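You operate a simulated robot arm through the tools that you are given. There is no shell and no other tool. Be economical: measure what you need, move in short steps, check, and stop when the job is done.

Carry out the task below with a simulated robot arm. There is one attempt and no reset: what you move stays moved.

JOB
One sensor shows dashes: push its plug home, tare, run at least five seconds at throttle 4.
Fine: end at 0, disarmed.

It is judged by the outcome, as a careful person would: the job done as asked, and still so three seconds after it is handed in. It fails if anything else is knocked over, pushed out of place, dropped, spilled or broken.

ROBOT AND FRAMES
A 7-joint arm with a two-finger parallel gripper, hanging from a carriage that runs on a rail from [-0.001, 1.263] to [0, -1.017] (x, y) and turns from -6.213 to 5.777 rad about z. Base frame: it is fixed where the carriage stands at the start and does not move with it; the origin is on the floor, on the carriage's upright axis, x ahead of it, y to its left, z up. Units: m, rad, N and s.
With the tool pointing down near the work surface it reaches from about 0.1 to 0.46 m from the robot's upright axis, wherever it stands. Its first joint turns from -2.897 to 2.897 rad. Places, roughly: arming switch [0.4, 0.1, 0.8]; carriage [0.3, -0.5, 0.9]; carriage lever [0.1, -0.5, 0.9]; delete key [0.6, -0.4, 1.4]; depth knob [0, -0.5, 0.8]; direction switch [0.4, 0.1, 0.8]; enter key [0.5, -0.3, 1.4]; escape key [0.6, -0.1, 1.4]; fork [0.1, -0.5, 0.8]; leg [0, -0.5, 0.8]; power button [0.4, -0.1, 1.3]; power supply switch [0.4, -0.7, 1.3]; red guard [0.4, 0.1, 0.8]; sleeve [0, -0.5, 0.9]; space bar [0.5, -0.2, 1.4]; stop button [0.3, 0.1, 0.8]. Payload 3.91 kg.
The tool frame sits at the grasp point between the pads (the TCP): z along the fingers, y along the line on which they close. The tips reach 0.03 m beyond it. The gripper opens to 0.11 m. The fingers are 0.02 m wide and 0.01 m thick; the gripper's body (0.048 by 0.112 m) begins 0.055 m behind the TCP.
Orientation is that of the tool frame in the base frame, as [roll, pitch, yaw] about the fixed x, y, z axes, in that order (R = Rz(yaw) Ry(pitch) Rx(roll)). With the fingers straight down and closing along the base's y, the tool's x points along the base's -x, its y along +y and its z along -z.

CONTROLS
- The arm moves only by the tool jog_arm. Its argument "plan" is a list that holds one entry, the list of rows, each a list of 7 numbers: the shift along the tool's x, y, z in m, then the turn, a rotation vector about the tool's x, y, z in rad, then the opening, from 0 (shut) to 1 (fully open). In form: [[[tx, ty, tz, rx, ry, rz, gripper], ...]]. A call has 1 to 20 rows; each row is the pose to reach, as a shift and turn from the pose commanded when the call began, along the tool's axes at that moment. Each row takes 0.2 s and may step no farther than 0.05 m and 0.15 rad from the row before; otherwise, or with a gripper value out of range, the whole call is refused. Where a pose cannot be reached the arm comes as near as it can. A force on the tool above 40 N (or 10 N above the force at the start of the call, whichever is more), or a blocked arm, ends the call early, and 0.2 s more pass. Each finger travels about 0.108 m/s and halts on what it meets, pressing with about 42 N; the grip force reading is that of the motor and also rises with nothing between the fingers. The clock runs only during rows and for 0.2 s after the last one: add rows that repeat a pose to give the fingers time. It gives the time, the measured TCP pose, the force on the tool (base axes), the opening and the grip force at its end, in the units of the frame above (readings bear some noise), with the torque about the TCP (base axes, N m) and any sound that the robot's microphone picked up.
- Cameras (640 x 400 px; columns grow to the right, rows downward): "scene" is now at [0.2165, -0.0558, 1.7518]; the picture's right is [-0.97, -0.24, 0.00], its down [-0.22, 0.89, -0.41] and it looks along [0.10, -0.40, -0.91] (base axes); focal length 228 px, centre (320, 200). "wrist" rides on the gripper at [0.072, 0.017, -0.103] in the tool frame; the picture's right is [-0.23, 0.97, 0.00], its down [-0.76, -0.18, -0.62] and it looks along [-0.61, -0.14, 0.78] (tool axes); focal length 222 px, centre (320, 200). There is no depth. A picture from a camera that has moved, and an enlarged one, comes with that camera's place and axes in the base frame and with its lens.
- grab_frame(camera): a new picture of that camera. The clock stands still meanwhile.
- move_column(by): slides the trunk up (or, below 0, down) by that many m; the arm and the scene camera ride with it, the base frame stays. It gives what a move gives, with no picture.
- drive_base(legs): drives the robot by 1 to 6 legs, each [ahead, left, turn to the left] in m, m and rad, along the robot's own axes; the way and the turn of a leg run together, so that a leg with both is an arc; at most 1.5 m and 3.142 rad a leg. The arm and the cameras ride along, it lands a little off, and it stops where it bumps. It keeps to its track: a leg is cut to what the track allows. It gives what a move gives.
- pan_tilt(pan, tilt): turns the head with the scene camera to pan (to the left, within 2.705 rad either way) and tilt (down, from -0.506 to 1.204), counted from straight ahead of the robot. It gives what a move gives.
- zoom(camera, box): a new picture of the part [left, top, right, bottom] of that camera's present view, enlarged. The clock stands still meanwhile.
- finish_job(): hands the job in; it is judged then, once.

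Work in short steps. Places have to be worked out from the pictures, the camera data and where the tool is seen: move nearer, look again, correct. Check each grasp and each placing, and mend what went wrong. You have 120 turns and 78 pictures in all, those below and enlarged ones among them. Open the gripper and draw the arm clear of the work before you hand the job in, unless the task says otherwise; then end with one line.

The tools are called after "Call:" by a JSON object that holds its "api" and its "payload". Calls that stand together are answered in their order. jog_arm: Moves the arm, as the interface text tells. Its arguments: {"type":"object","properties":{"plan":{"type":"array","items":{"type":"array","items":{"type":"array","items":{"type":"number"}}}}},"required":["plan"]} The other tools are called the same way: move_column (by) slides the trunk up or down; drive_base (legs) drives the base; pan_tilt (pan, tilt) turns the head that bears the scene camera; grab_frame (camera) takes a picture; zoom (camera, box) takes an enlarged picture of a part of a camera's view; finish_job () hands the job in.

At the start:

```text
t: 0.0
tool_pos: [0.3088, 0.1054, 1.0715]
orientation: [-3.141, 0.0, 3.14]
contact_force: [-0.8, -0.5, 0.0]
torque: [-0.01, 0.01, 0.03]
finger_gap: 0.1099
grip_force: 0.1
trunk travel left (down, up): [-0.456, 0.124]
robot x, y, heading: [-0.0007, 0.0011, 0.004]
head pan, tilt: [-1.332, 1.147]
```

scene: 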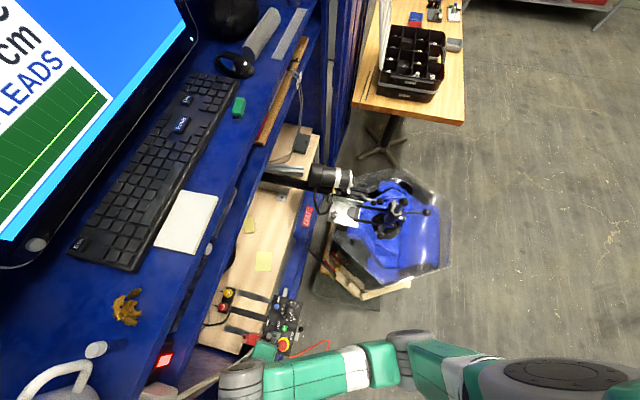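
wrist: 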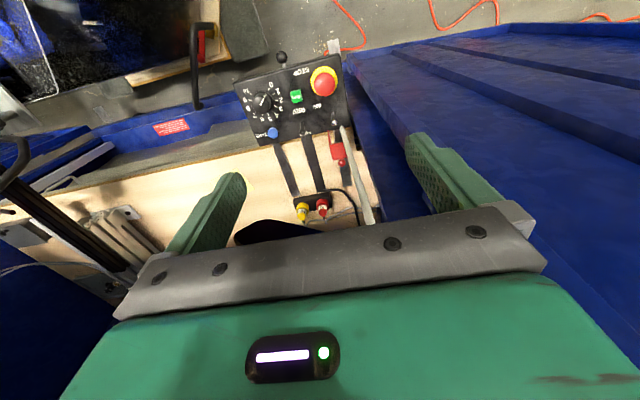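

The control box with a dial, buttons and plugs is below the gripper, and a big screen is on the shelf. I'll enlarge both views to read them.

Call:
{"api": "zoom", "payload": {"camera": "wrist", "box": [220, 40, 400, 240]}}

Call:
{"api": "pan_tilt", "payload": {"pan": -0.4, "tilt": 0.6}}

Call:
{"api": "grab_frame", "payload": {"camera": "scene"}}

```text
2.00 times, centred on (310, 140) of wrist
camera zoom: at [0.2348, 0.1224, 1.1768], right [0.23, 0.97, 0.0], down [0.76, -0.18, 0.62], along [0.61, -0.14, -0.78], focal length 444 px, centre (340, 320)
```

zoom: 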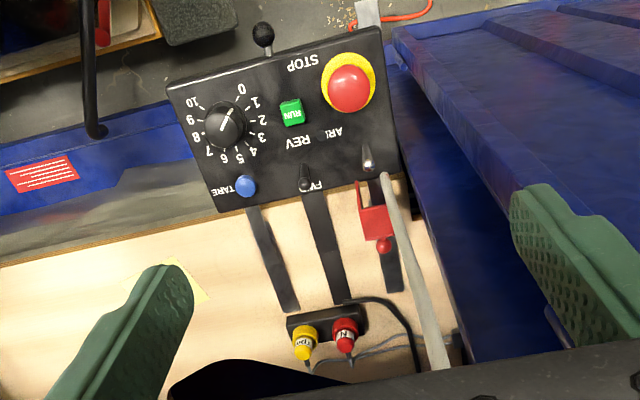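

```text
t: 1.2
tool_pos: [0.3085, 0.1049, 1.0716]
orientation: [-3.141, -0.001, -3.141]
contact_force: [-0.2, 0.4, 0.7]
torque: [0.0, 0.01, 0.0]
finger_gap: 0.1101
grip_force: 0.0
trunk travel left (down, up): [-0.456, 0.124]
robot x, y, heading: [-0.002, -0.003, -0.002]
head pan, tilt: [-0.4, 0.6]
```

```text
74 pictures are left
camera scene: at [0.2837, -0.0322, 1.7933], right [-0.39, -0.92, 0.0], down [-0.52, 0.22, -0.82], along [0.76, -0.32, -0.57], focal length 228 px, centre (320, 200)
```

scene: 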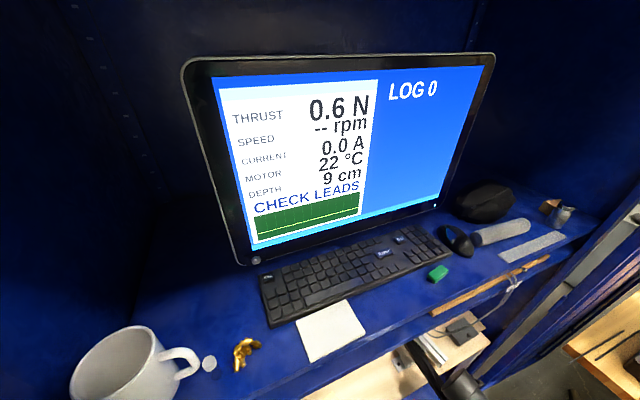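

The SPEED sensor shows "-- rpm". I'll read the note, the plug labels, and the surroundings.

Call:
{"api": "zoom", "payload": {"camera": "wrist", "box": [270, 180, 370, 240]}}

Call:
{"api": "pan_tilt", "payload": {"pan": -0.9, "tilt": 1.1}}

Call:
{"api": "grab_frame", "payload": {"camera": "scene"}}

```text
6.40 times, centred on (320, 210) of wrist
camera zoom: at [0.2348, 0.1224, 1.1768], right [0.23, 0.97, 0.0], down [0.76, -0.18, 0.62], along [0.61, -0.14, -0.78], focal length 1422 px, centre (320, 136)
```

zoom: 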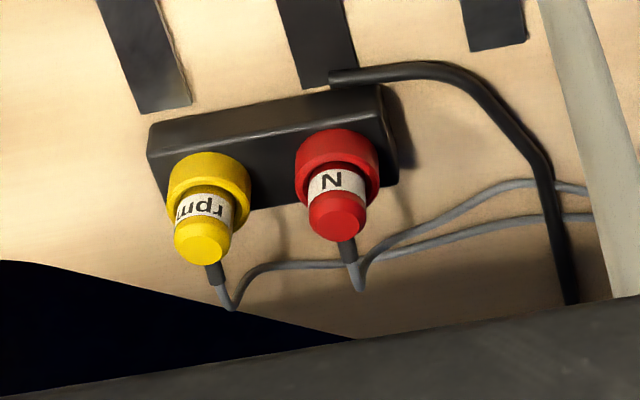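

```text
t: 2.1
tool_pos: [0.3084, 0.1057, 1.0726]
orientation: [3.141, 0.001, -3.141]
contact_force: [0.8, 0.0, -0.2]
torque: [0.0, -0.01, 0.01]
finger_gap: 0.11
grip_force: 0.0
trunk travel left (down, up): [-0.456, 0.124]
robot x, y, heading: [-0.0015, 0.0008, 0.002]
head pan, tilt: [-0.901, 1.1]
```

```text
72 pictures are left
camera scene: at [0.2416, -0.0472, 1.7548], right [-0.78, -0.62, 0.0], down [-0.55, 0.7, -0.45], along [0.28, -0.36, -0.89], focal length 228 px, centre (320, 200)
```

scene: 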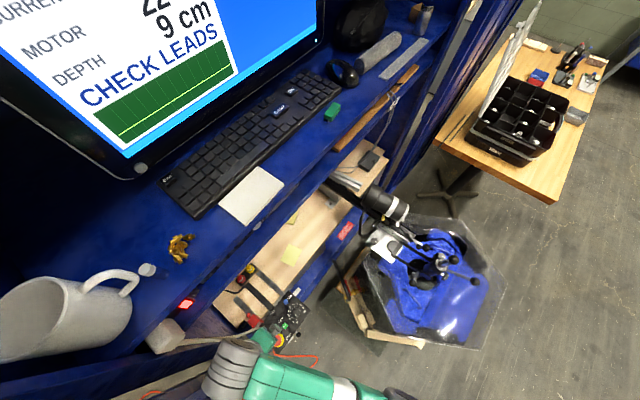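

The yellow "rpm" plug stands on the socket block at about x 0.57, y 0.0. I'll lower the trunk a little and take a closer look from the wrist.

Call:
{"api": "move_column", "payload": {"by": -0.1}}

Call:
{"api": "jog_arm", "payload": {"plan": [[[-0.03, -0.03, 0, 0, 0, 0, 1], [-0.06, -0.06, 0, 0, 0, 0, 1], [-0.08, -0.09, 0, 0, 0, 0, 1], [-0.08, -0.1, 0, 0, 0, 0, 1]]]}}

Call:
{"api": "grab_frame", "payload": {"camera": "wrist"}}

Call:
{"api": "grab_frame", "payload": {"camera": "scene"}}

```text
t: 3.5
tool_pos: [0.3089, 0.1059, 0.9735]
orientation: [3.141, 0.001, 3.141]
contact_force: [0.3, 0.4, 0.7]
torque: [0.03, 0.0, 0.01]
finger_gap: 0.1103
grip_force: 0.1
trunk travel left (down, up): [-0.356, 0.224]
robot x, y, heading: [-0.0009, -0.0043, -0.003]
head pan, tilt: [-0.901, 1.1]
```

```text
t: 4.5
tool_pos: [0.389, 0.0037, 0.9728]
orientation: [-3.141, 0.001, -3.141]
contact_force: [0.0, -0.4, -0.1]
torque: [0.0, 0.01, 0.05]
finger_gap: 0.1099
grip_force: 0.0
trunk travel left (down, up): [-0.356, 0.224]
robot x, y, heading: [0.0006, -0.0009, 0.003]
head pan, tilt: [-0.901, 1.1]
```

```text
71 pictures are left
camera wrist: at [0.3156, 0.0209, 1.0765], right [0.23, 0.97, 0.0], down [0.76, -0.18, 0.62], along [0.61, -0.14, -0.78], focal length 222 px, centre (320, 200)
```

wrist: 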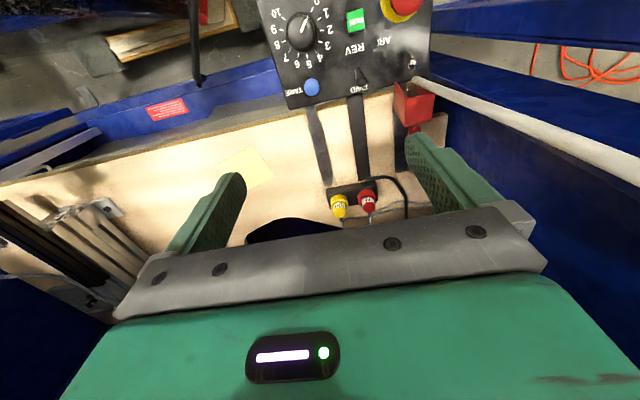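

```text
70 pictures are left
camera scene: at [0.2416, -0.0472, 1.6548], right [-0.78, -0.62, 0.0], down [-0.55, 0.7, -0.45], along [0.28, -0.36, -0.89], focal length 228 px, centre (320, 200)
```

scene: 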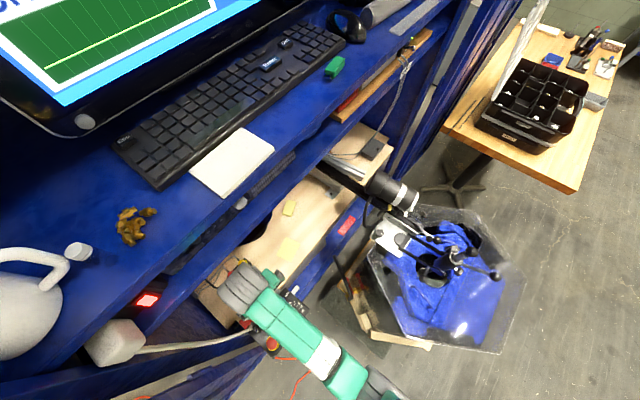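

Triangulated, the yellow plug's top is near (0.584, -0.004, 0.78), so it needs a forward-tilted tool. I'll tilt by 0.6 rad, move forward and close the fingers, staying high.

Call:
{"api": "jog_arm", "payload": {"plan": [[[0, 0, 0, 0, -0.14, 0, 1], [0, 0, 0, 0, -0.28, 0, 0.7], [0, 0, 0, 0, -0.42, 0, 0.4], [0, 0, 0, 0, -0.56, 0, 0.1], [-0.03, 0, 0, 0, -0.6, 0, 0], [-0.06, 0, 0, 0, -0.6, 0, 0], [-0.1, 0, 0, 0, -0.6, 0, 0], [-0.1, 0, 0, 0, -0.6, 0, 0]]]}}

Call:
{"api": "grab_frame", "payload": {"camera": "wrist"}}

Call:
{"api": "grab_frame", "payload": {"camera": "scene"}}

```text
t: 6.3
tool_pos: [0.4869, 0.0057, 0.973]
orientation: [3.141, 0.601, -3.141]
contact_force: [-0.2, -0.1, 0.2]
torque: [-0.01, 0.04, 0.02]
finger_gap: 0.0
grip_force: 37.6
trunk travel left (down, up): [-0.356, 0.224]
robot x, y, heading: [0.002, -0.0026, 0.004]
head pan, tilt: [-0.901, 1.1]
```

```text
69 pictures are left
camera wrist: at [0.3685, 0.0225, 1.0182], right [0.19, 0.97, 0.13], down [0.28, -0.18, 0.94], along [0.94, -0.14, -0.3], focal length 222 px, centre (320, 200)
```

wrist: 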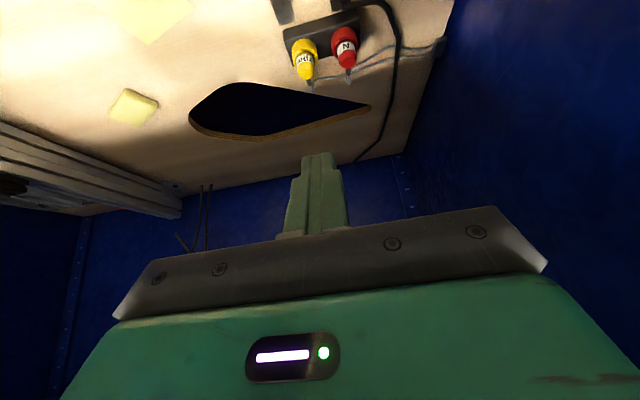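

```text
68 pictures are left
camera scene: at [0.2417, -0.0472, 1.6548], right [-0.78, -0.62, 0.0], down [-0.55, 0.7, -0.45], along [0.28, -0.36, -0.89], focal length 228 px, centre (320, 200)
```

scene: 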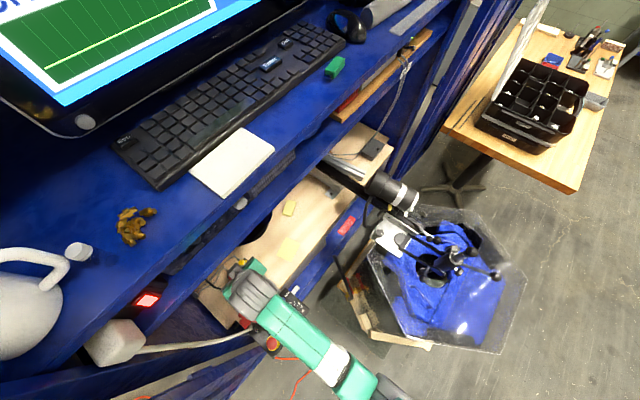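

The plug's position agrees. I'll advance along the finger direction to hover just above its top.

Call:
{"api": "jog_arm", "payload": {"plan": [[[0.002, -0.003, 0.04, 0, 0, 0, 0], [0.004, -0.006, 0.08, 0, 0, 0, 0], [0.006, -0.01, 0.12, 0, 0, 0, 0], [0.0067, -0.01, 0.15, 0, 0, 0, 0], [0.0067, -0.01, 0.1566, 0, 0, 0, 0]]]}}

Call:
{"api": "grab_frame", "payload": {"camera": "wrist"}}

```text
t: 7.5
tool_pos: [0.5709, -0.0046, 0.8393]
orientation: [-3.14, 0.6, 3.141]
contact_force: [0.1, 0.9, 0.3]
torque: [0.0, 0.03, 0.0]
finger_gap: 0.0
grip_force: 37.3
trunk travel left (down, up): [-0.356, 0.224]
robot x, y, heading: [-0.0031, -0.0003, 0.002]
head pan, tilt: [-0.901, 1.1]
```

```text
67 pictures are left
camera wrist: at [0.4515, 0.0121, 0.8847], right [0.19, 0.97, 0.13], down [0.28, -0.18, 0.94], along [0.94, -0.14, -0.3], focal length 222 px, centre (320, 200)
```

wrist: 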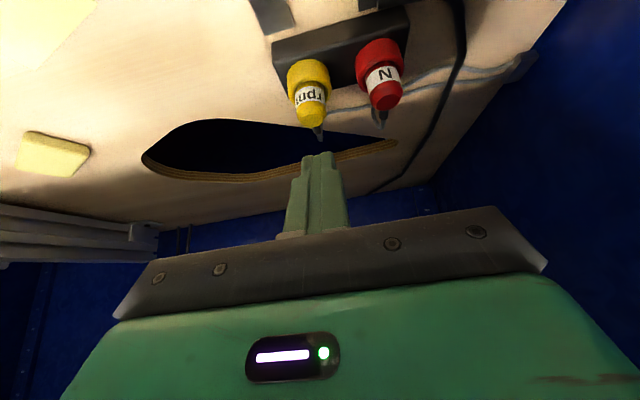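

The fingertips are right above the yellow plug. I'll push straight down in small steps, and the force will show when it seats.

Call:
{"api": "jog_arm", "payload": {"plan": [[[0.006, 0, 0.013, 0, 0, 0, 0], [0.0115, 0, 0.022, 0, 0, 0, 0], [0.0145, 0, 0.026, 0, 0, 0, 0], [0.0173, 0, 0.03, 0, 0, 0, 0], [0.019, 0, 0.0325, 0, 0, 0, 0], [0.0207, 0, 0.035, 0, 0, 0, 0]]]}}

Call:
{"api": "zoom", "payload": {"camera": "wrist", "box": [240, 20, 440, 220]}}

```text
t: 8.5
tool_pos: [0.579, -0.0049, 0.811]
orientation: [3.141, 0.613, 3.141]
contact_force: [-3.9, 0.5, 9.9]
torque: [-0.02, 0.02, 0.03]
finger_gap: 0.0
grip_force: 38.1
trunk travel left (down, up): [-0.356, 0.224]
robot x, y, heading: [-0.001, 0.0005, 0.001]
head pan, tilt: [-0.901, 1.1]
heard: snap
stopped in row 4: the force on the tool passed its limit at 49 N (the readings are from after the stop); the commanded pose is now the measured one
```

```text
2.00 times, centred on (340, 120) of wrist
camera zoom: at [0.4585, 0.0124, 0.855], right [0.19, 0.97, 0.13], down [0.27, -0.18, 0.95], along [0.95, -0.14, -0.29], focal length 444 px, centre (280, 360)
```

zoom: 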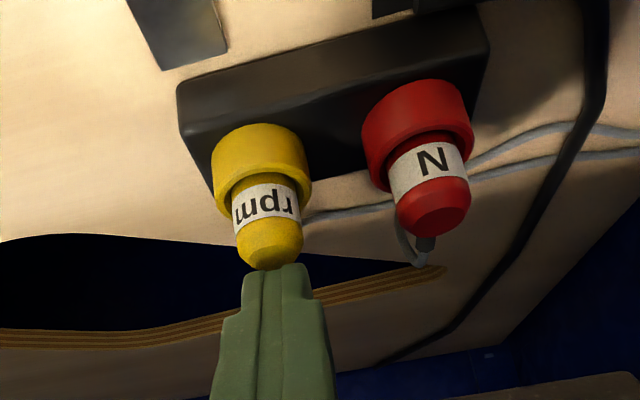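

I heard a snap, so the plug seems seated. I'll retreat upward and check the screen.

Call:
{"api": "jog_arm", "payload": {"plan": [[[-0.006, 0, -0.01, 0, 0, 0, 0], [-0.006, 0, -0.05, 0, 0, 0, 0], [-0.006, 0, -0.09, 0, 0, 0, 0], [-0.006, 0, -0.13, 0, 0, 0, 0]]]}}

Call:
{"api": "pan_tilt", "payload": {"pan": -0.4, "tilt": 0.6}}

Call:
{"api": "grab_frame", "payload": {"camera": "scene"}}

Call:
{"api": "grab_frame", "payload": {"camera": "wrist"}}

```text
t: 9.5
tool_pos: [0.5073, -0.0048, 0.919]
orientation: [3.141, 0.609, -3.14]
contact_force: [0.5, 0.3, -0.2]
torque: [0.0, 0.03, 0.02]
finger_gap: 0.0
grip_force: 38.2
trunk travel left (down, up): [-0.356, 0.224]
robot x, y, heading: [0.0008, 0.0008, 0.001]
head pan, tilt: [-0.901, 1.1]
```

```text
t: 10.4
tool_pos: [0.5078, -0.0046, 0.9195]
orientation: [3.141, 0.608, -3.141]
contact_force: [-0.8, -0.5, 0.3]
torque: [0.04, -0.01, 0.01]
finger_gap: 0.0003
grip_force: 38.0
trunk travel left (down, up): [-0.356, 0.224]
robot x, y, heading: [-0.0005, 0.0006, -0.001]
head pan, tilt: [-0.4, 0.6]
```

```text
65 pictures are left
camera scene: at [0.2837, -0.0321, 1.6933], right [-0.39, -0.92, 0.0], down [-0.52, 0.22, -0.82], along [0.76, -0.32, -0.57], focal length 228 px, centre (320, 200)
```

scene: 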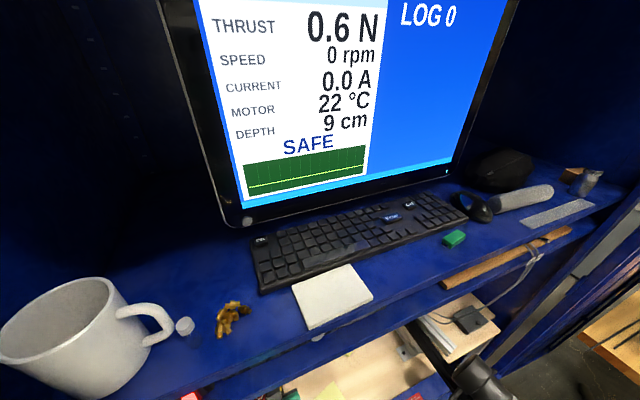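

```text
64 pictures are left
camera wrist: at [0.3879, 0.0118, 0.9637], right [0.19, 0.97, 0.13], down [0.27, -0.18, 0.95], along [0.95, -0.14, -0.29], focal length 222 px, centre (320, 200)
```

wrist: 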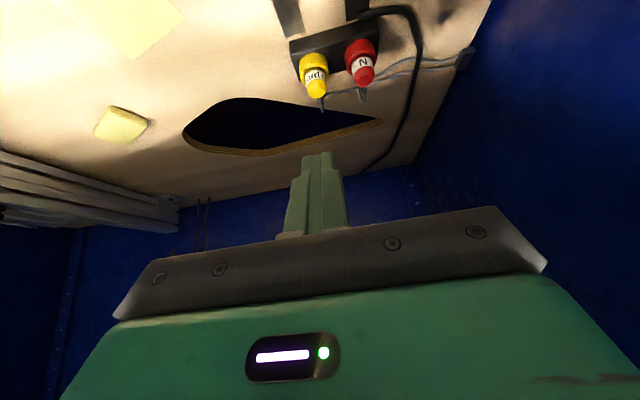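

SPEED now reads 0 rpm and the status is SAFE, so the plug is done. Next I return to a vertical tool above the panel to see it straight on.

Call:
{"api": "jog_arm", "payload": {"plan": [[[0.024, 0.01, -0.03, 0, 0.08, 0, 0], [0.048, 0.02, -0.061, 0, 0.16, 0, 0], [0.072, 0.03, -0.092, 0, 0.26, 0, 0], [0.096, 0.04, -0.123, 0, 0.36, 0, 0], [0.12, 0.05, -0.154, 0, 0.46, 0, 0], [0.144, 0.06, -0.185, 0, 0.55, 0, 0], [0.166, 0.065, -0.213, 0, 0.608, 0, 0], [0.166, 0.065, -0.213, 0, 0.608, 0, 0]]]}}

Call:
{"api": "grab_frame", "payload": {"camera": "wrist"}}

```text
t: 12.2
tool_pos: [0.2492, 0.0613, 1.0009]
orientation: [-3.141, 0.002, -3.14]
contact_force: [-0.2, -1.2, 0.6]
torque: [0.0, -0.03, 0.01]
finger_gap: 0.0001
grip_force: 37.8
out of reach, approached as far as the arm can: row 7
trunk travel left (down, up): [-0.356, 0.224]
robot x, y, heading: [-0.0055, -0.0012, 0.0]
head pan, tilt: [-0.4, 0.6]
```

```text
63 pictures are left
camera wrist: at [0.1754, 0.0775, 1.1052], right [0.23, 0.97, 0.0], down [0.76, -0.18, 0.62], along [0.61, -0.14, -0.78], focal length 222 px, centre (320, 200)
```

wrist: 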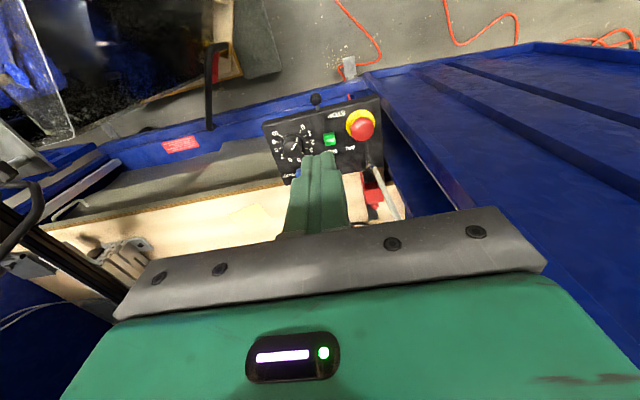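

The fingers hide part of the panel; I'll shift right and down a bit for an unobstructed closer view.

Call:
{"api": "jog_arm", "payload": {"plan": [[[-0.02, -0.04, 0.02, 0, 0, 0, 0], [-0.04, -0.08, 0.04, 0, 0, 0, 0], [-0.05, -0.11, 0.05, 0, 0, 0, 0], [-0.05, -0.11, 0.05, 0, 0, 0, 0]]]}}

Call:
{"api": "zoom", "payload": {"camera": "wrist", "box": [290, 20, 530, 220]}}

```text
t: 13.2
tool_pos: [0.3003, -0.0481, 0.9513]
orientation: [3.141, 0.002, 3.141]
contact_force: [0.4, -0.2, 0.2]
torque: [0.02, -0.03, -0.04]
finger_gap: 0.0
grip_force: 37.6
trunk travel left (down, up): [-0.356, 0.224]
robot x, y, heading: [0.0004, 0.002, 0.003]
head pan, tilt: [-0.4, 0.6]
```

```text
2.00 times, centred on (410, 120) of wrist
camera zoom: at [0.2271, -0.0311, 1.0553], right [0.23, 0.97, 0.0], down [0.76, -0.18, 0.62], along [0.61, -0.14, -0.78], focal length 444 px, centre (140, 360)
```

zoom: 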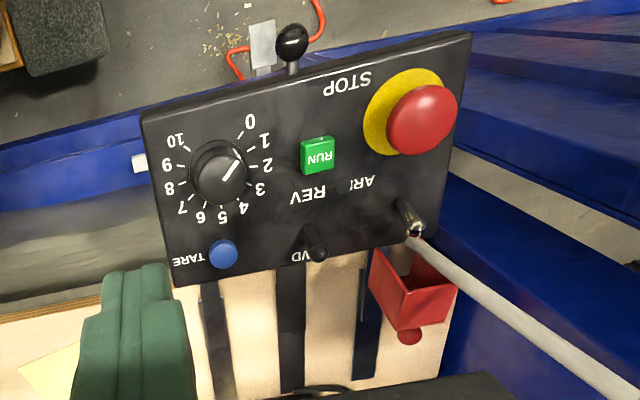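

TARE triangulates to about (0.378, -0.004, 0.759), RUN to (0.323, 0.060, 0.763) and the knob to (0.321, 0.0, 0.768). I'll hover the closed fingers over TARE.

Call:
{"api": "jog_arm", "payload": {"plan": [[[-0.04, 0.02, 0, 0, 0, 0, 0], [-0.0777, 0.044, 0.02, 0, 0, 0, 0], [-0.0777, 0.044, 0.07, 0, 0, 0, 0], [-0.0777, 0.044, 0.115, 0, 0, 0, 0], [-0.0777, 0.044, 0.135, 0, 0, 0, 0], [-0.0777, 0.044, 0.135, 0, 0, 0, 0]]]}}

Call:
{"api": "grab_frame", "payload": {"camera": "wrist"}}

```text
t: 14.6
tool_pos: [0.3798, -0.0067, 0.8163]
orientation: [-3.141, 0.0, -3.141]
contact_force: [0.6, 0.2, 0.3]
torque: [-0.01, 0.02, -0.05]
finger_gap: 0.0
grip_force: 37.6
trunk travel left (down, up): [-0.356, 0.224]
robot x, y, heading: [-0.0027, -0.0008, 0.002]
head pan, tilt: [-0.4, 0.6]
```

```text
61 pictures are left
camera wrist: at [0.306, 0.01, 0.9204], right [0.23, 0.97, 0.0], down [0.76, -0.18, 0.62], along [0.61, -0.14, -0.78], focal length 222 px, centre (320, 200)
```

wrist: 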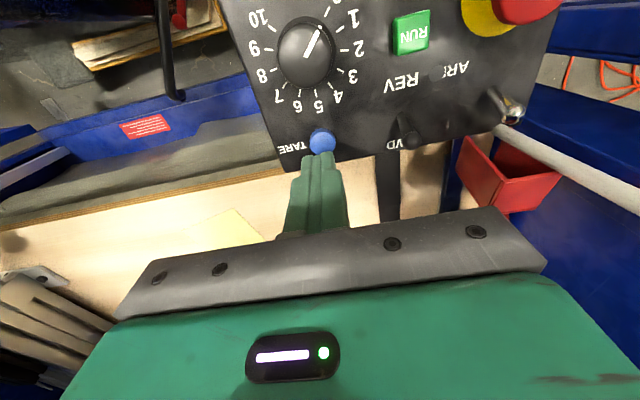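

The fingertip sits over TARE to within a few millimetres. I'll press down gently and come back up.

Call:
{"api": "jog_arm", "payload": {"plan": [[[0.003, 0.002, 0.014, 0, 0, 0, 0], [0.003, 0.002, 0.022, 0, 0, 0, 0], [0.003, 0.002, 0.026, 0, 0, 0, 0], [0.003, 0.002, 0.029, 0, 0, 0, 0], [0.003, 0.002, 0.029, 0, 0, 0, 0], [0.003, 0.002, 0.0, 0, 0, 0, 0]]]}}

Call:
{"api": "zoom", "payload": {"camera": "scene", "box": [160, 0, 500, 200]}}

```text
t: 16.0
tool_pos: [0.3735, -0.002, 0.8132]
orientation: [-3.141, 0.001, -3.14]
contact_force: [-0.4, 0.2, -0.3]
torque: [0.01, 0.02, 0.01]
finger_gap: 0.0
grip_force: 38.2
trunk travel left (down, up): [-0.356, 0.224]
robot x, y, heading: [0.0005, -0.0016, -0.0]
head pan, tilt: [-0.4, 0.6]
heard: click
```

```text
1.88 times, centred on (330, 100) of scene
camera zoom: at [0.2837, -0.0321, 1.6932], right [-0.39, -0.92, 0.0], down [-0.52, 0.22, -0.83], along [0.76, -0.32, -0.56], focal length 429 px, centre (301, 388)
```

zoom: 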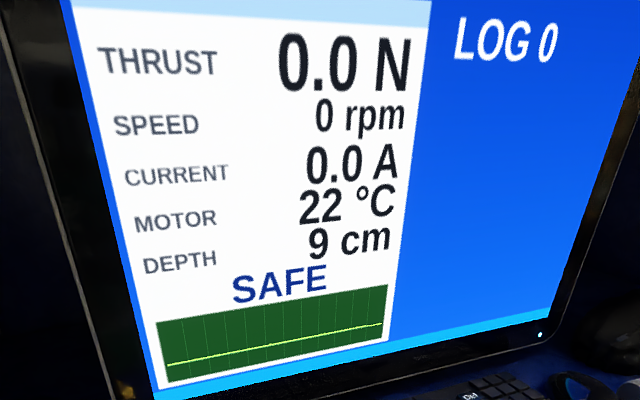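

Thrust is tared to 0.0 N. Now I'll back off and look closely at the arming and direction switches.

Call:
{"api": "jog_arm", "payload": {"plan": [[[0.01, 0, -0.04, 0, 0, 0, 0], [0.04, 0.03, -0.06, 0, 0, 0, 0], [0.06, 0.05, -0.06, 0, 0, 0, 0], [0.06, 0.05, -0.06, 0, 0, 0, 0]]]}}

Call:
{"api": "zoom", "payload": {"camera": "wrist", "box": [340, 20, 540, 200]}}

```text
t: 17.0
tool_pos: [0.316, 0.0468, 0.8724]
orientation: [-3.141, 0.002, -3.142]
contact_force: [-0.4, 0.5, -0.7]
torque: [0.0, -0.04, 0.02]
finger_gap: 0.0001
grip_force: 37.8
trunk travel left (down, up): [-0.356, 0.224]
robot x, y, heading: [-0.0006, -0.0013, 0.008]
head pan, tilt: [-0.4, 0.6]
```

```text
2.22 times, centred on (440, 110) of wrist
camera zoom: at [0.2416, 0.0631, 0.9782], right [0.23, 0.97, 0.0], down [0.76, -0.18, 0.62], along [0.61, -0.14, -0.78], focal length 494 px, centre (53, 400)
```

zoom: 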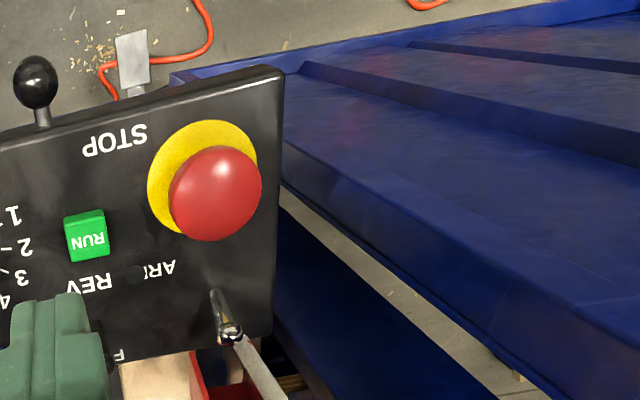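

The arming lever's tip is near (0.374, 0.115, 0.784), leaning away from the ARM label. A grey bar ends near it, so I'll zoom in before touching.

Call:
{"api": "jog_arm", "payload": {"plan": [[[-0.01, 0, 0.0, 0, 0, 0, 0], [-0.03, 0.0, 0.0, 0, 0, 0, 0], [-0.03, 0.0, 0.0, 0, 0, 0, 0]]]}}

Call:
{"api": "zoom", "payload": {"camera": "wrist", "box": [330, 60, 530, 200]}}

Call:
{"api": "pan_tilt", "payload": {"pan": 0.3, "tilt": 1.2}}

Call:
{"api": "grab_frame", "payload": {"camera": "scene"}}

```text
t: 17.8
tool_pos: [0.3453, 0.0467, 0.8739]
orientation: [3.141, 0.002, -3.14]
contact_force: [0.3, 0.3, -0.3]
torque: [-0.02, 0.02, 0.02]
finger_gap: 0.0
grip_force: 37.4
trunk travel left (down, up): [-0.356, 0.224]
robot x, y, heading: [0.0038, -0.0029, -0.004]
head pan, tilt: [-0.4, 0.6]
```

```text
2.86 times, centred on (430, 130) of wrist
camera zoom: at [0.2719, 0.0631, 0.9792], right [0.23, 0.97, 0.0], down [0.76, -0.18, 0.62], along [0.61, -0.14, -0.78], focal length 635 px, centre (6, 400)
```

zoom: 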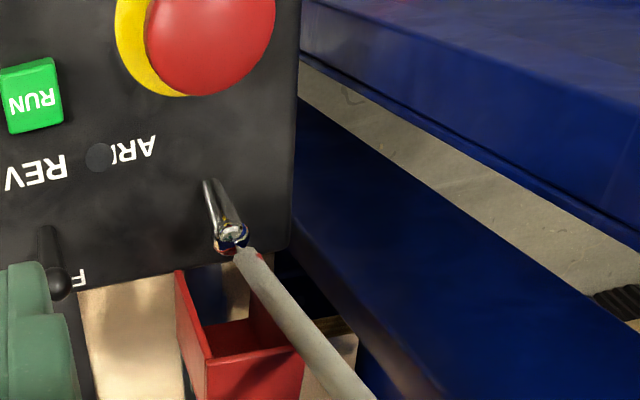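

```text
t: 18.9
tool_pos: [0.3449, 0.0462, 0.874]
orientation: [-3.14, 0.003, -3.14]
contact_force: [-0.7, -0.2, 0.3]
torque: [-0.05, 0.04, -0.02]
finger_gap: 0.0
grip_force: 37.6
trunk travel left (down, up): [-0.356, 0.224]
robot x, y, heading: [-0.0018, -0.0019, 0.001]
head pan, tilt: [0.3, 1.201]
```

```text
57 pictures are left
camera scene: at [0.2558, 0.0188, 1.6488], right [0.29, -0.96, 0.0], down [-0.89, -0.27, -0.36], along [0.35, 0.11, -0.93], focal length 228 px, centre (320, 200)
```

scene: 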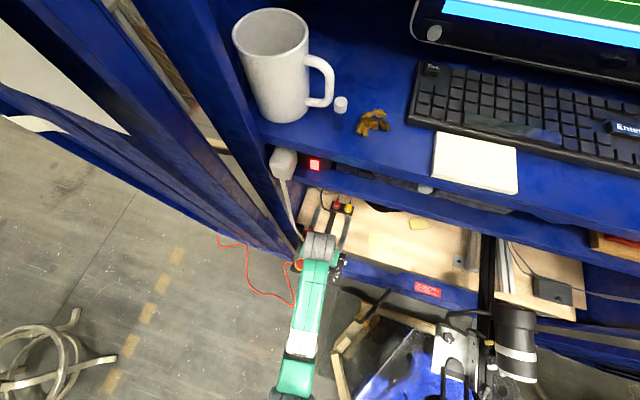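

The bar is just the mains cord running to the back of the box; the lever leans toward +x (SAFE). I'll hover with slightly open fingers over the lever tip.

Call:
{"api": "jog_arm", "payload": {"plan": [[[0, 0.03, 0, 0, 0, 0, 0.35], [-0.02, 0.06, 0, 0, 0, 0, 0.35], [-0.027, 0.069, 0.02, 0, 0, 0, 0.35], [-0.027, 0.069, 0.04, 0, 0, 0, 0.35], [-0.027, 0.069, 0.04, 0, 0, 0, 0.35]]]}}

Call:
{"api": "grab_frame", "payload": {"camera": "wrist"}}

```text
t: 20.1
tool_pos: [0.3704, 0.1152, 0.8335]
orientation: [-3.142, 0.002, 3.141]
contact_force: [0.0, 0.2, 0.0]
torque: [-0.02, 0.01, -0.01]
finger_gap: 0.0384
grip_force: 0.0
trunk travel left (down, up): [-0.356, 0.224]
robot x, y, heading: [0.0003, -0.0027, 0.002]
head pan, tilt: [0.3, 1.201]
```

```text
56 pictures are left
camera wrist: at [0.2975, 0.1322, 0.9378], right [0.23, 0.97, 0.0], down [0.76, -0.18, 0.62], along [0.61, -0.14, -0.78], focal length 222 px, centre (320, 200)
```

wrist: 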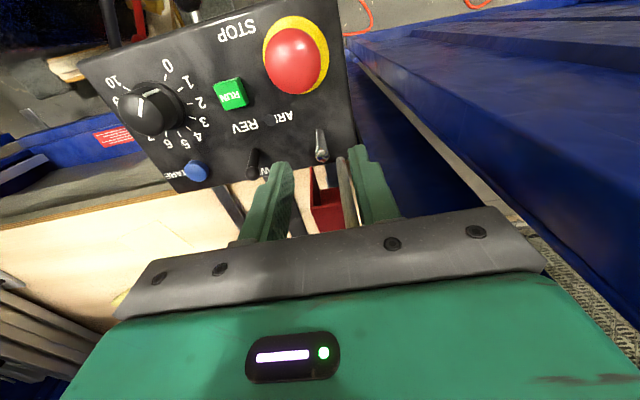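

The lever is centred between the fingers. I'll lower onto it and close.

Call:
{"api": "jog_arm", "payload": {"plan": [[[0, 0, 0.015, 0, 0, 0, 0.25], [-0.002, 0, 0.03, 0, 0, 0, 0.25], [-0.002, 0, 0.036, 0, 0, 0, 0.25], [-0.002, 0, 0.036, 0, 0, 0, 0.1], [-0.002, 0, 0.036, 0, 0, 0, 0.0], [-0.002, 0, 0.036, 0, 0, 0, 0.0]]]}}

Call:
{"api": "zoom", "payload": {"camera": "wrist", "box": [220, 80, 420, 240]}}

```text
t: 21.5
tool_pos: [0.3709, 0.1163, 0.7979]
orientation: [3.14, 0.002, -3.141]
contact_force: [-0.2, 3.1, -2.5]
torque: [0.04, 0.0, 0.03]
finger_gap: 0.0117
grip_force: 45.0
trunk travel left (down, up): [-0.356, 0.224]
robot x, y, heading: [-0.0018, 0.0026, 0.004]
head pan, tilt: [0.3, 1.201]
```

```text
2.50 times, centred on (320, 160) of wrist
camera zoom: at [0.2985, 0.1323, 0.9022], right [0.23, 0.97, 0.0], down [0.76, -0.18, 0.62], along [0.61, -0.14, -0.78], focal length 555 px, centre (320, 300)
```

zoom: 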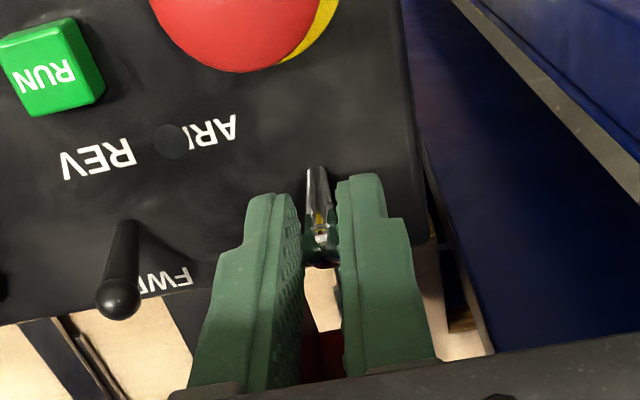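

The lever is gripped (gap 12 mm). I'll pull it toward the ARM side (−x).

Call:
{"api": "jog_arm", "payload": {"plan": [[[0.004, 0, 0, 0, 0, 0, 0], [0.008, 0, 0, 0, 0, 0, 0], [0.012, 0, 0, 0, 0, 0, 0], [0.016, 0, 0, 0, 0, 0, 0], [0.018, 0, 0, 0, 0, 0, 0]]]}}

Call:
{"api": "pan_tilt", "payload": {"pan": -0.4, "tilt": 0.6}}

Call:
{"api": "zoom", "payload": {"camera": "wrist", "box": [220, 80, 420, 240]}}

Call:
{"api": "grab_frame", "payload": {"camera": "scene"}}

```text
t: 22.7
tool_pos: [0.3646, 0.1152, 0.8017]
orientation: [-3.141, 0.013, 3.14]
contact_force: [28.8, 1.0, -2.0]
torque: [0.06, -1.35, -0.02]
finger_gap: 0.0117
grip_force: 44.9
trunk travel left (down, up): [-0.356, 0.224]
robot x, y, heading: [-0.0002, -0.0031, 0.006]
head pan, tilt: [0.3, 1.201]
```

```text
t: 23.8
tool_pos: [0.3642, 0.1165, 0.8016]
orientation: [-3.14, 0.011, 3.141]
contact_force: [24.5, -2.7, 23.7]
torque: [-0.04, -1.18, 0.0]
finger_gap: 0.0116
grip_force: 44.9
trunk travel left (down, up): [-0.356, 0.224]
robot x, y, heading: [0.0021, 0.0013, -0.002]
head pan, tilt: [-0.4, 0.6]
```

```text
2.50 times, centred on (320, 160) of wrist
camera zoom: at [0.2899, 0.1324, 0.9054], right [0.23, 0.97, 0.0], down [0.76, -0.18, 0.63], along [0.61, -0.14, -0.78], focal length 555 px, centre (320, 300)
```

zoom: 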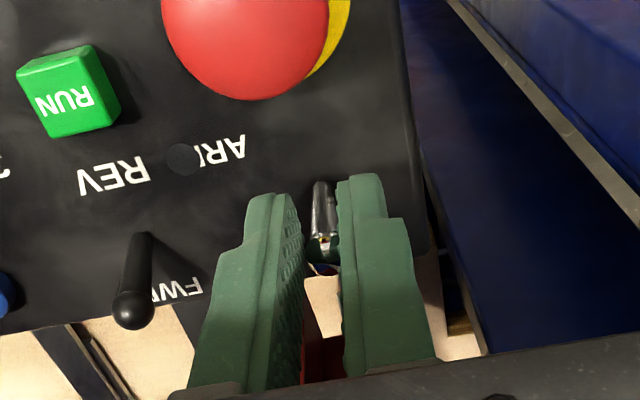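

```text
53 pictures are left
camera scene: at [0.2865, -0.032, 1.6949], right [-0.39, -0.92, 0.0], down [-0.52, 0.22, -0.83], along [0.76, -0.32, -0.56], focal length 228 px, centre (320, 200)
```

scene: 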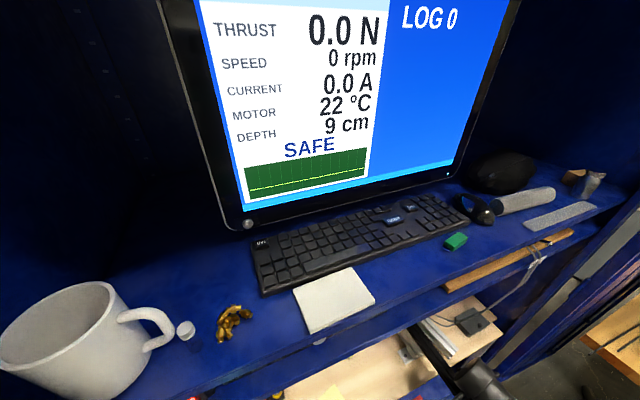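

The lever resisted (29 N, still SAFE); a tight grip may stop it from pivoting. I'll let go, rise and look again.

Call:
{"api": "jog_arm", "payload": {"plan": [[[-0.004, 0, 0, 0, 0, 0, 0.1], [-0.004, 0, 0, 0, 0, 0, 0.3], [-0.004, 0, 0, 0, 0, 0, 0.3], [-0.004, 0, -0.02, 0, 0, 0, 0.3], [0.01, -0.03, -0.05, 0, 0, 0, 0.3], [0.03, -0.06, -0.05, 0, 0, 0, 0.0], [0.03, -0.06, -0.05, 0, 0, 0, 0.0]]]}}

Call:
{"api": "zoom", "payload": {"camera": "wrist", "box": [340, 80, 480, 180]}}

```text
t: 25.4
tool_pos: [0.3242, 0.054, 0.8479]
orientation: [-3.14, 0.002, -3.141]
contact_force: [0.2, 0.8, 0.2]
torque: [0.0, -0.03, -0.02]
finger_gap: 0.0003
grip_force: 37.8
trunk travel left (down, up): [-0.356, 0.224]
robot x, y, heading: [-0.0001, -0.0036, 0.003]
head pan, tilt: [-0.4, 0.6]
```

```text
4.00 times, centred on (410, 130) of wrist
camera zoom: at [0.2505, 0.0711, 0.9516], right [0.23, 0.97, 0.0], down [0.76, -0.18, 0.62], along [0.61, -0.14, -0.78], focal length 888 px, centre (-40, 480)
```

zoom: 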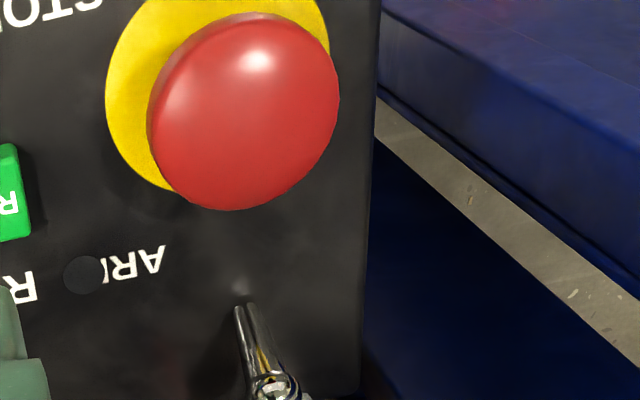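

The lever is unchanged and undamaged. Next I'll push it with closed fingers from behind, near its tip, so it can pivot freely.

Call:
{"api": "jog_arm", "payload": {"plan": [[[-0.04, 0.0, -0.01, 0, 0, 0, 0], [-0.074, 0.03, -0.01, 0, 0, 0, 0], [-0.074, 0.054, 0.0, 0, 0, 0, 0], [-0.074, 0.054, 0.025, 0, 0, 0, 0], [-0.074, 0.054, 0.043, 0, 0, 0, 0], [-0.074, 0.054, 0.043, 0, 0, 0, 0]]]}}

Call:
{"api": "zoom", "payload": {"camera": "wrist", "box": [220, 60, 420, 220]}}

```text
t: 26.3
tool_pos: [0.4034, 0.0959, 0.8398]
orientation: [-3.133, 0.006, 3.127]
contact_force: [-11.0, -30.5, 25.3]
torque: [2.28, -0.89, 0.58]
finger_gap: 0.0
grip_force: 37.9
trunk travel left (down, up): [-0.356, 0.224]
robot x, y, heading: [0.0003, -0.0008, -0.003]
head pan, tilt: [-0.4, 0.6]
stopped in row 4: the force on the tool passed its limit at 91 N (the readings are from after the stop); the commanded pose is now the measured one
```

```text
2.50 times, centred on (320, 140) of wrist
camera zoom: at [0.3295, 0.1146, 0.9436], right [0.24, 0.97, -0.01], down [0.75, -0.18, 0.63], along [0.61, -0.16, -0.78], focal length 555 px, centre (320, 350)
```

zoom: 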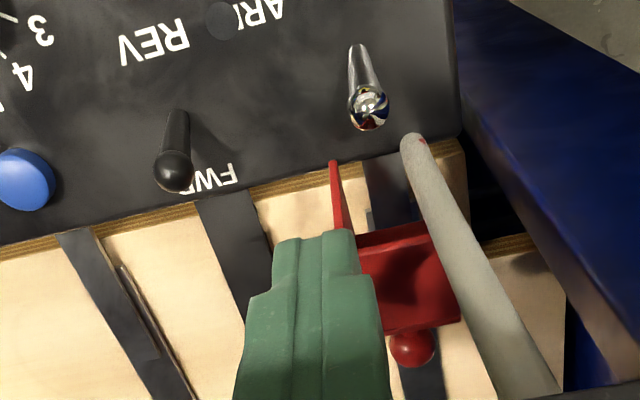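

The gripper's left side touched the mains cord; the force direction and torque fit that. The upright guard also leaves no room behind the lever, so I'll back off to the right and check that nothing moved.

Call:
{"api": "jog_arm", "payload": {"plan": [[[0.0, -0.015, -0.003, 0, 0, 0, 0], [0.01, -0.04, -0.02, 0, 0, 0, 0], [0.05, -0.05, -0.03, 0, 0, 0, 0], [0.07, -0.05, -0.03, 0, 0, 0, 0], [0.07, -0.05, -0.03, 0, 0, 0, 0]]]}}

Call:
{"api": "zoom", "payload": {"camera": "wrist", "box": [340, 40, 580, 220]}}

```text
t: 27.5
tool_pos: [0.331, 0.0571, 0.8685]
orientation: [-3.14, 0.006, 3.133]
contact_force: [-0.1, -0.5, -0.1]
torque: [0.01, 0.0, -0.05]
finger_gap: 0.0001
grip_force: 38.0
trunk travel left (down, up): [-0.356, 0.224]
robot x, y, heading: [-0.0036, -0.0034, -0.003]
head pan, tilt: [-0.4, 0.6]
```

```text
2.22 times, centred on (460, 130) of wrist
camera zoom: at [0.2574, 0.0739, 0.9724], right [0.24, 0.97, 0.0], down [0.76, -0.18, 0.63], along [0.61, -0.15, -0.78], focal length 494 px, centre (9, 356)
```

zoom: 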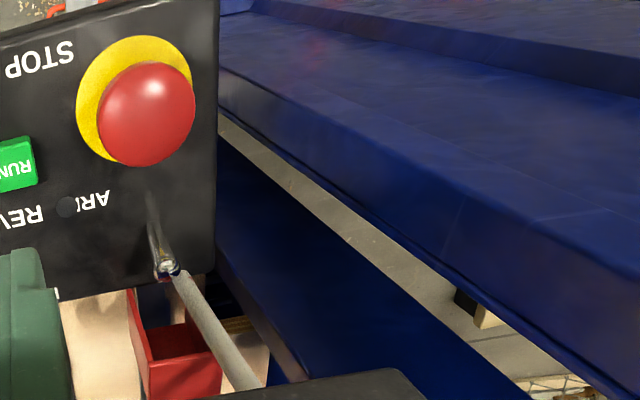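

Nothing is displaced. I'll grip the lever again, and this time swing the tool about the lever's pivot as I pull.

Call:
{"api": "jog_arm", "payload": {"plan": [[[0.0, 0.03, 0.0, 0, 0, 0, 0.3], [-0.02, 0.058, 0.0, 0, 0, 0, 0.3], [-0.04, 0.059, 0.03, 0, 0, 0, 0.3], [-0.04, 0.059, 0.06, 0, 0, 0, 0.3], [-0.04, 0.059, 0.066, 0, 0, 0, 0.3], [-0.04, 0.059, 0.066, 0, 0, 0, 0.1], [-0.04, 0.059, 0.066, 0, 0, 0, 0.05], [-0.04, 0.059, 0.066, 0, 0, 0, 0.05]]]}}

```text
t: 29.3
tool_pos: [0.3743, 0.1146, 0.8029]
orientation: [-3.14, 0.006, 3.134]
contact_force: [1.7, 6.0, -7.5]
torque: [0.16, -0.14, 0.02]
finger_gap: 0.0116
grip_force: 44.9
trunk travel left (down, up): [-0.356, 0.224]
robot x, y, heading: [-0.0081, -0.0007, 0.002]
head pan, tilt: [-0.4, 0.6]
```

Gripped. Now the pivoting pull toward ARM.

Call:
{"api": "jog_arm", "payload": {"plan": [[[0.0033, 0, -0.0003, 0, -0.07, 0, 0.05], [0.0065, 0, -0.0005, 0, -0.14, 0, 0.05], [0.0098, 0, -0.0003, 0, -0.21, 0, 0.05], [0.013, 0, 0.0, 0, -0.28, 0, 0.05], [0.0162, 0, 0.0005, 0, -0.35, 0, 0.05], [0.0194, 0, 0.0011, 0, -0.42, 0, 0.05], [0.0225, 0, 0.0022, 0, -0.49, 0, 0.05], [0.0255, 0, 0.0033, 0, -0.56, 0, 0.05]]]}}

Call:
{"api": "zoom", "payload": {"camera": "scene", "box": [160, 0, 500, 200]}}

Call:
{"api": "grab_frame", "payload": {"camera": "wrist"}}

```text
t: 31.1
tool_pos: [0.3474, 0.1156, 0.7982]
orientation: [-3.141, 0.565, 3.132]
contact_force: [-2.7, 2.9, 6.3]
torque: [0.09, -0.02, 0.08]
finger_gap: 0.0115
grip_force: 45.1
trunk travel left (down, up): [-0.356, 0.224]
robot x, y, heading: [-0.0002, 0.0001, -0.003]
head pan, tilt: [-0.4, 0.6]
```

```text
1.88 times, centred on (330, 100) of scene
camera zoom: at [0.2836, -0.0333, 1.6931], right [-0.39, -0.92, 0.0], down [-0.52, 0.22, -0.82], along [0.76, -0.32, -0.57], focal length 429 px, centre (301, 388)
```

zoom: 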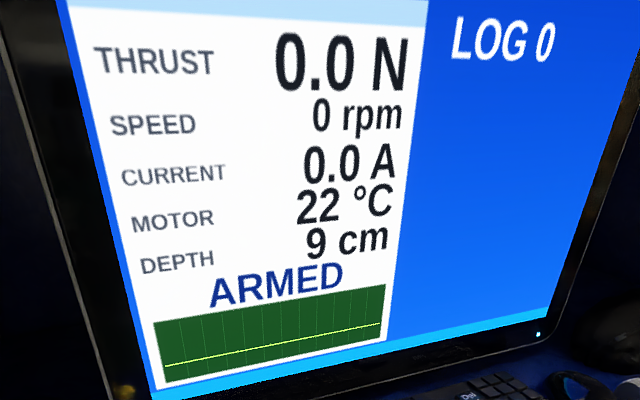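

```text
48 pictures are left
camera wrist: at [0.2301, 0.1338, 0.8485], right [0.2, 0.97, 0.12], down [0.31, -0.18, 0.93], along [0.93, -0.15, -0.33], focal length 222 px, centre (320, 200)
```

wrist: 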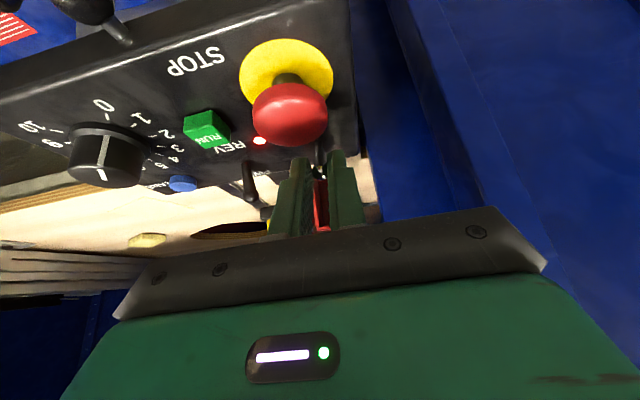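

ARMED. I'll open the fingers, withdraw along the tool axis and return to vertical over the RUN button.

Call:
{"api": "jog_arm", "payload": {"plan": [[[0, 0, 0, 0, 0, 0, 0.2], [0, 0, 0, 0, 0, 0, 0.3], [0, 0, -0.03, 0, 0, 0, 0.3], [0, 0, -0.06, 0, 0, 0, 0.3], [0.0, -0.02, -0.08, 0, 0.14, 0, 0.1], [0.0, -0.04, -0.08, 0, 0.28, 0, 0.0], [0.0, -0.055, -0.08, 0, 0.42, 0, 0.0], [0.0, -0.055, -0.08, 0, 0.562, 0, 0.0], [0.0, -0.055, -0.08, 0, 0.562, 0, 0.0]]]}}

Call:
{"api": "grab_frame", "payload": {"camera": "wrist"}}

```text
t: 33.1
tool_pos: [0.3031, 0.0618, 0.8666]
orientation: [-3.14, 0.002, 3.133]
contact_force: [0.4, -0.8, 0.2]
torque: [0.01, 0.05, 0.02]
finger_gap: 0.0
grip_force: 37.8
trunk travel left (down, up): [-0.356, 0.224]
robot x, y, heading: [-0.0039, -0.0007, -0.002]
head pan, tilt: [-0.4, 0.6]
```

```text
47 pictures are left
camera wrist: at [0.2298, 0.0788, 0.9709], right [0.24, 0.97, 0.0], down [0.76, -0.18, 0.63], along [0.61, -0.15, -0.78], focal length 222 px, centre (320, 200)
```

wrist: 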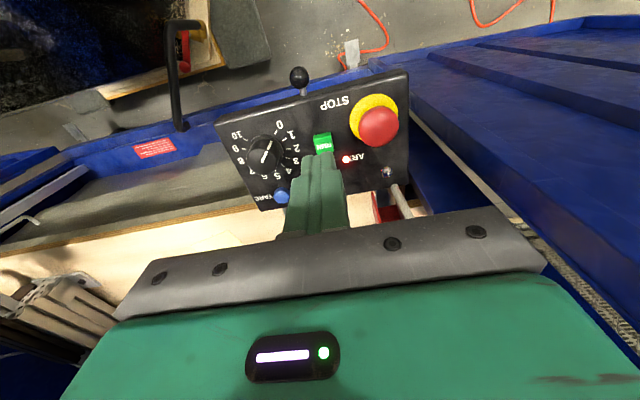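

Armed LED is lit and RUN is right under the fingertip at about (0.321, 0.060). I'll press it and check the screen.

Call:
{"api": "jog_arm", "payload": {"plan": [[[-0.018, -0.002, 0.03, 0, 0, 0, 0], [-0.018, -0.002, 0.055, 0, 0, 0, 0], [-0.018, -0.002, 0.065, 0, 0, 0, 0], [-0.018, -0.002, 0.07, 0, 0, 0, 0], [-0.018, -0.002, 0.074, 0, 0, 0, 0], [-0.018, -0.002, 0.077, 0, 0, 0, 0], [-0.018, -0.002, 0.05, 0, 0, 0, 0]]]}}

Call:
{"api": "zoom", "payload": {"camera": "scene", "box": [160, 0, 500, 200]}}

```text
t: 34.7
tool_pos: [0.322, 0.0581, 0.8181]
orientation: [-3.14, 0.004, 3.13]
contact_force: [-0.2, 0.0, 0.6]
torque: [0.0, -0.01, -0.01]
finger_gap: 0.0001
grip_force: 37.5
trunk travel left (down, up): [-0.356, 0.224]
robot x, y, heading: [0.001, -0.001, 0.002]
head pan, tilt: [-0.4, 0.6]
heard: click
```

```text
1.88 times, centred on (330, 100) of scene
camera zoom: at [0.2836, -0.0336, 1.6933], right [-0.39, -0.92, 0.0], down [-0.52, 0.22, -0.83], along [0.76, -0.32, -0.56], focal length 429 px, centre (301, 388)
```

zoom: 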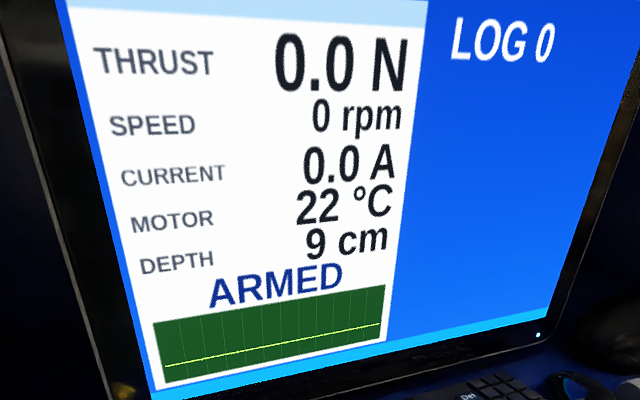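

RUN clicked; the state is still ARMED with throttle at 0. Now I go to the throttle knob, opening the fingers above it.

Call:
{"api": "jog_arm", "payload": {"plan": [[[0.0, -0.0, -0.03, 0, 0, 0, 0.2], [0.0, -0.03, -0.03, 0, 0, 0, 0.45], [0.0, -0.058, -0.03, 0, 0, 0, 0.6], [0.0, -0.058, -0.03, 0, 0, 0, 0.6]]]}}

Call:
{"api": "grab_frame", "payload": {"camera": "wrist"}}

Call:
{"api": "zoom", "payload": {"camera": "wrist", "box": [240, 50, 400, 180]}}

```text
t: 35.7
tool_pos: [0.321, -0.0026, 0.846]
orientation: [-3.136, 0.004, 3.131]
contact_force: [0.4, 0.4, 0.0]
torque: [0.01, -0.03, 0.02]
finger_gap: 0.0661
grip_force: 0.0
trunk travel left (down, up): [-0.356, 0.224]
robot x, y, heading: [-0.0023, -0.0008, -0.002]
head pan, tilt: [-0.4, 0.6]
```

```text
45 pictures are left
camera wrist: at [0.2482, 0.0159, 0.9514], right [0.24, 0.97, 0.0], down [0.76, -0.18, 0.63], along [0.61, -0.15, -0.78], focal length 222 px, centre (320, 200)
```

wrist: 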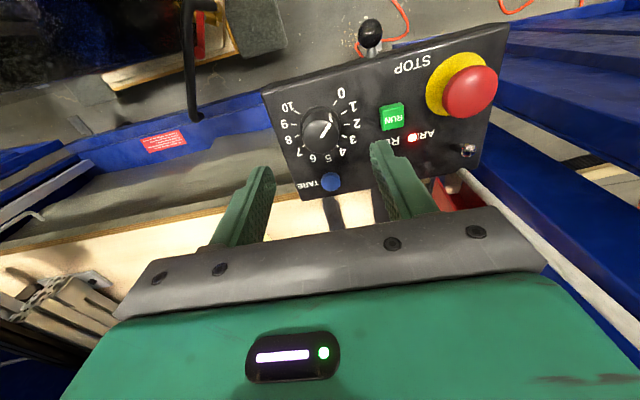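

```text
3.08 times, centred on (320, 115) of wrist
camera zoom: at [0.2482, 0.0159, 0.9514], right [0.24, 0.97, 0.0], down [0.76, -0.18, 0.63], along [0.61, -0.15, -0.78], focal length 684 px, centre (320, 462)
```

zoom: 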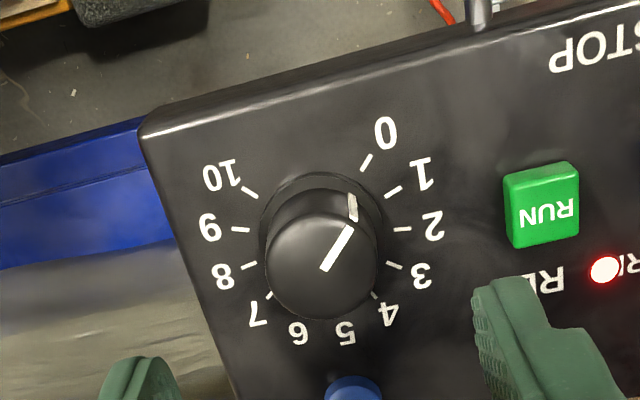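

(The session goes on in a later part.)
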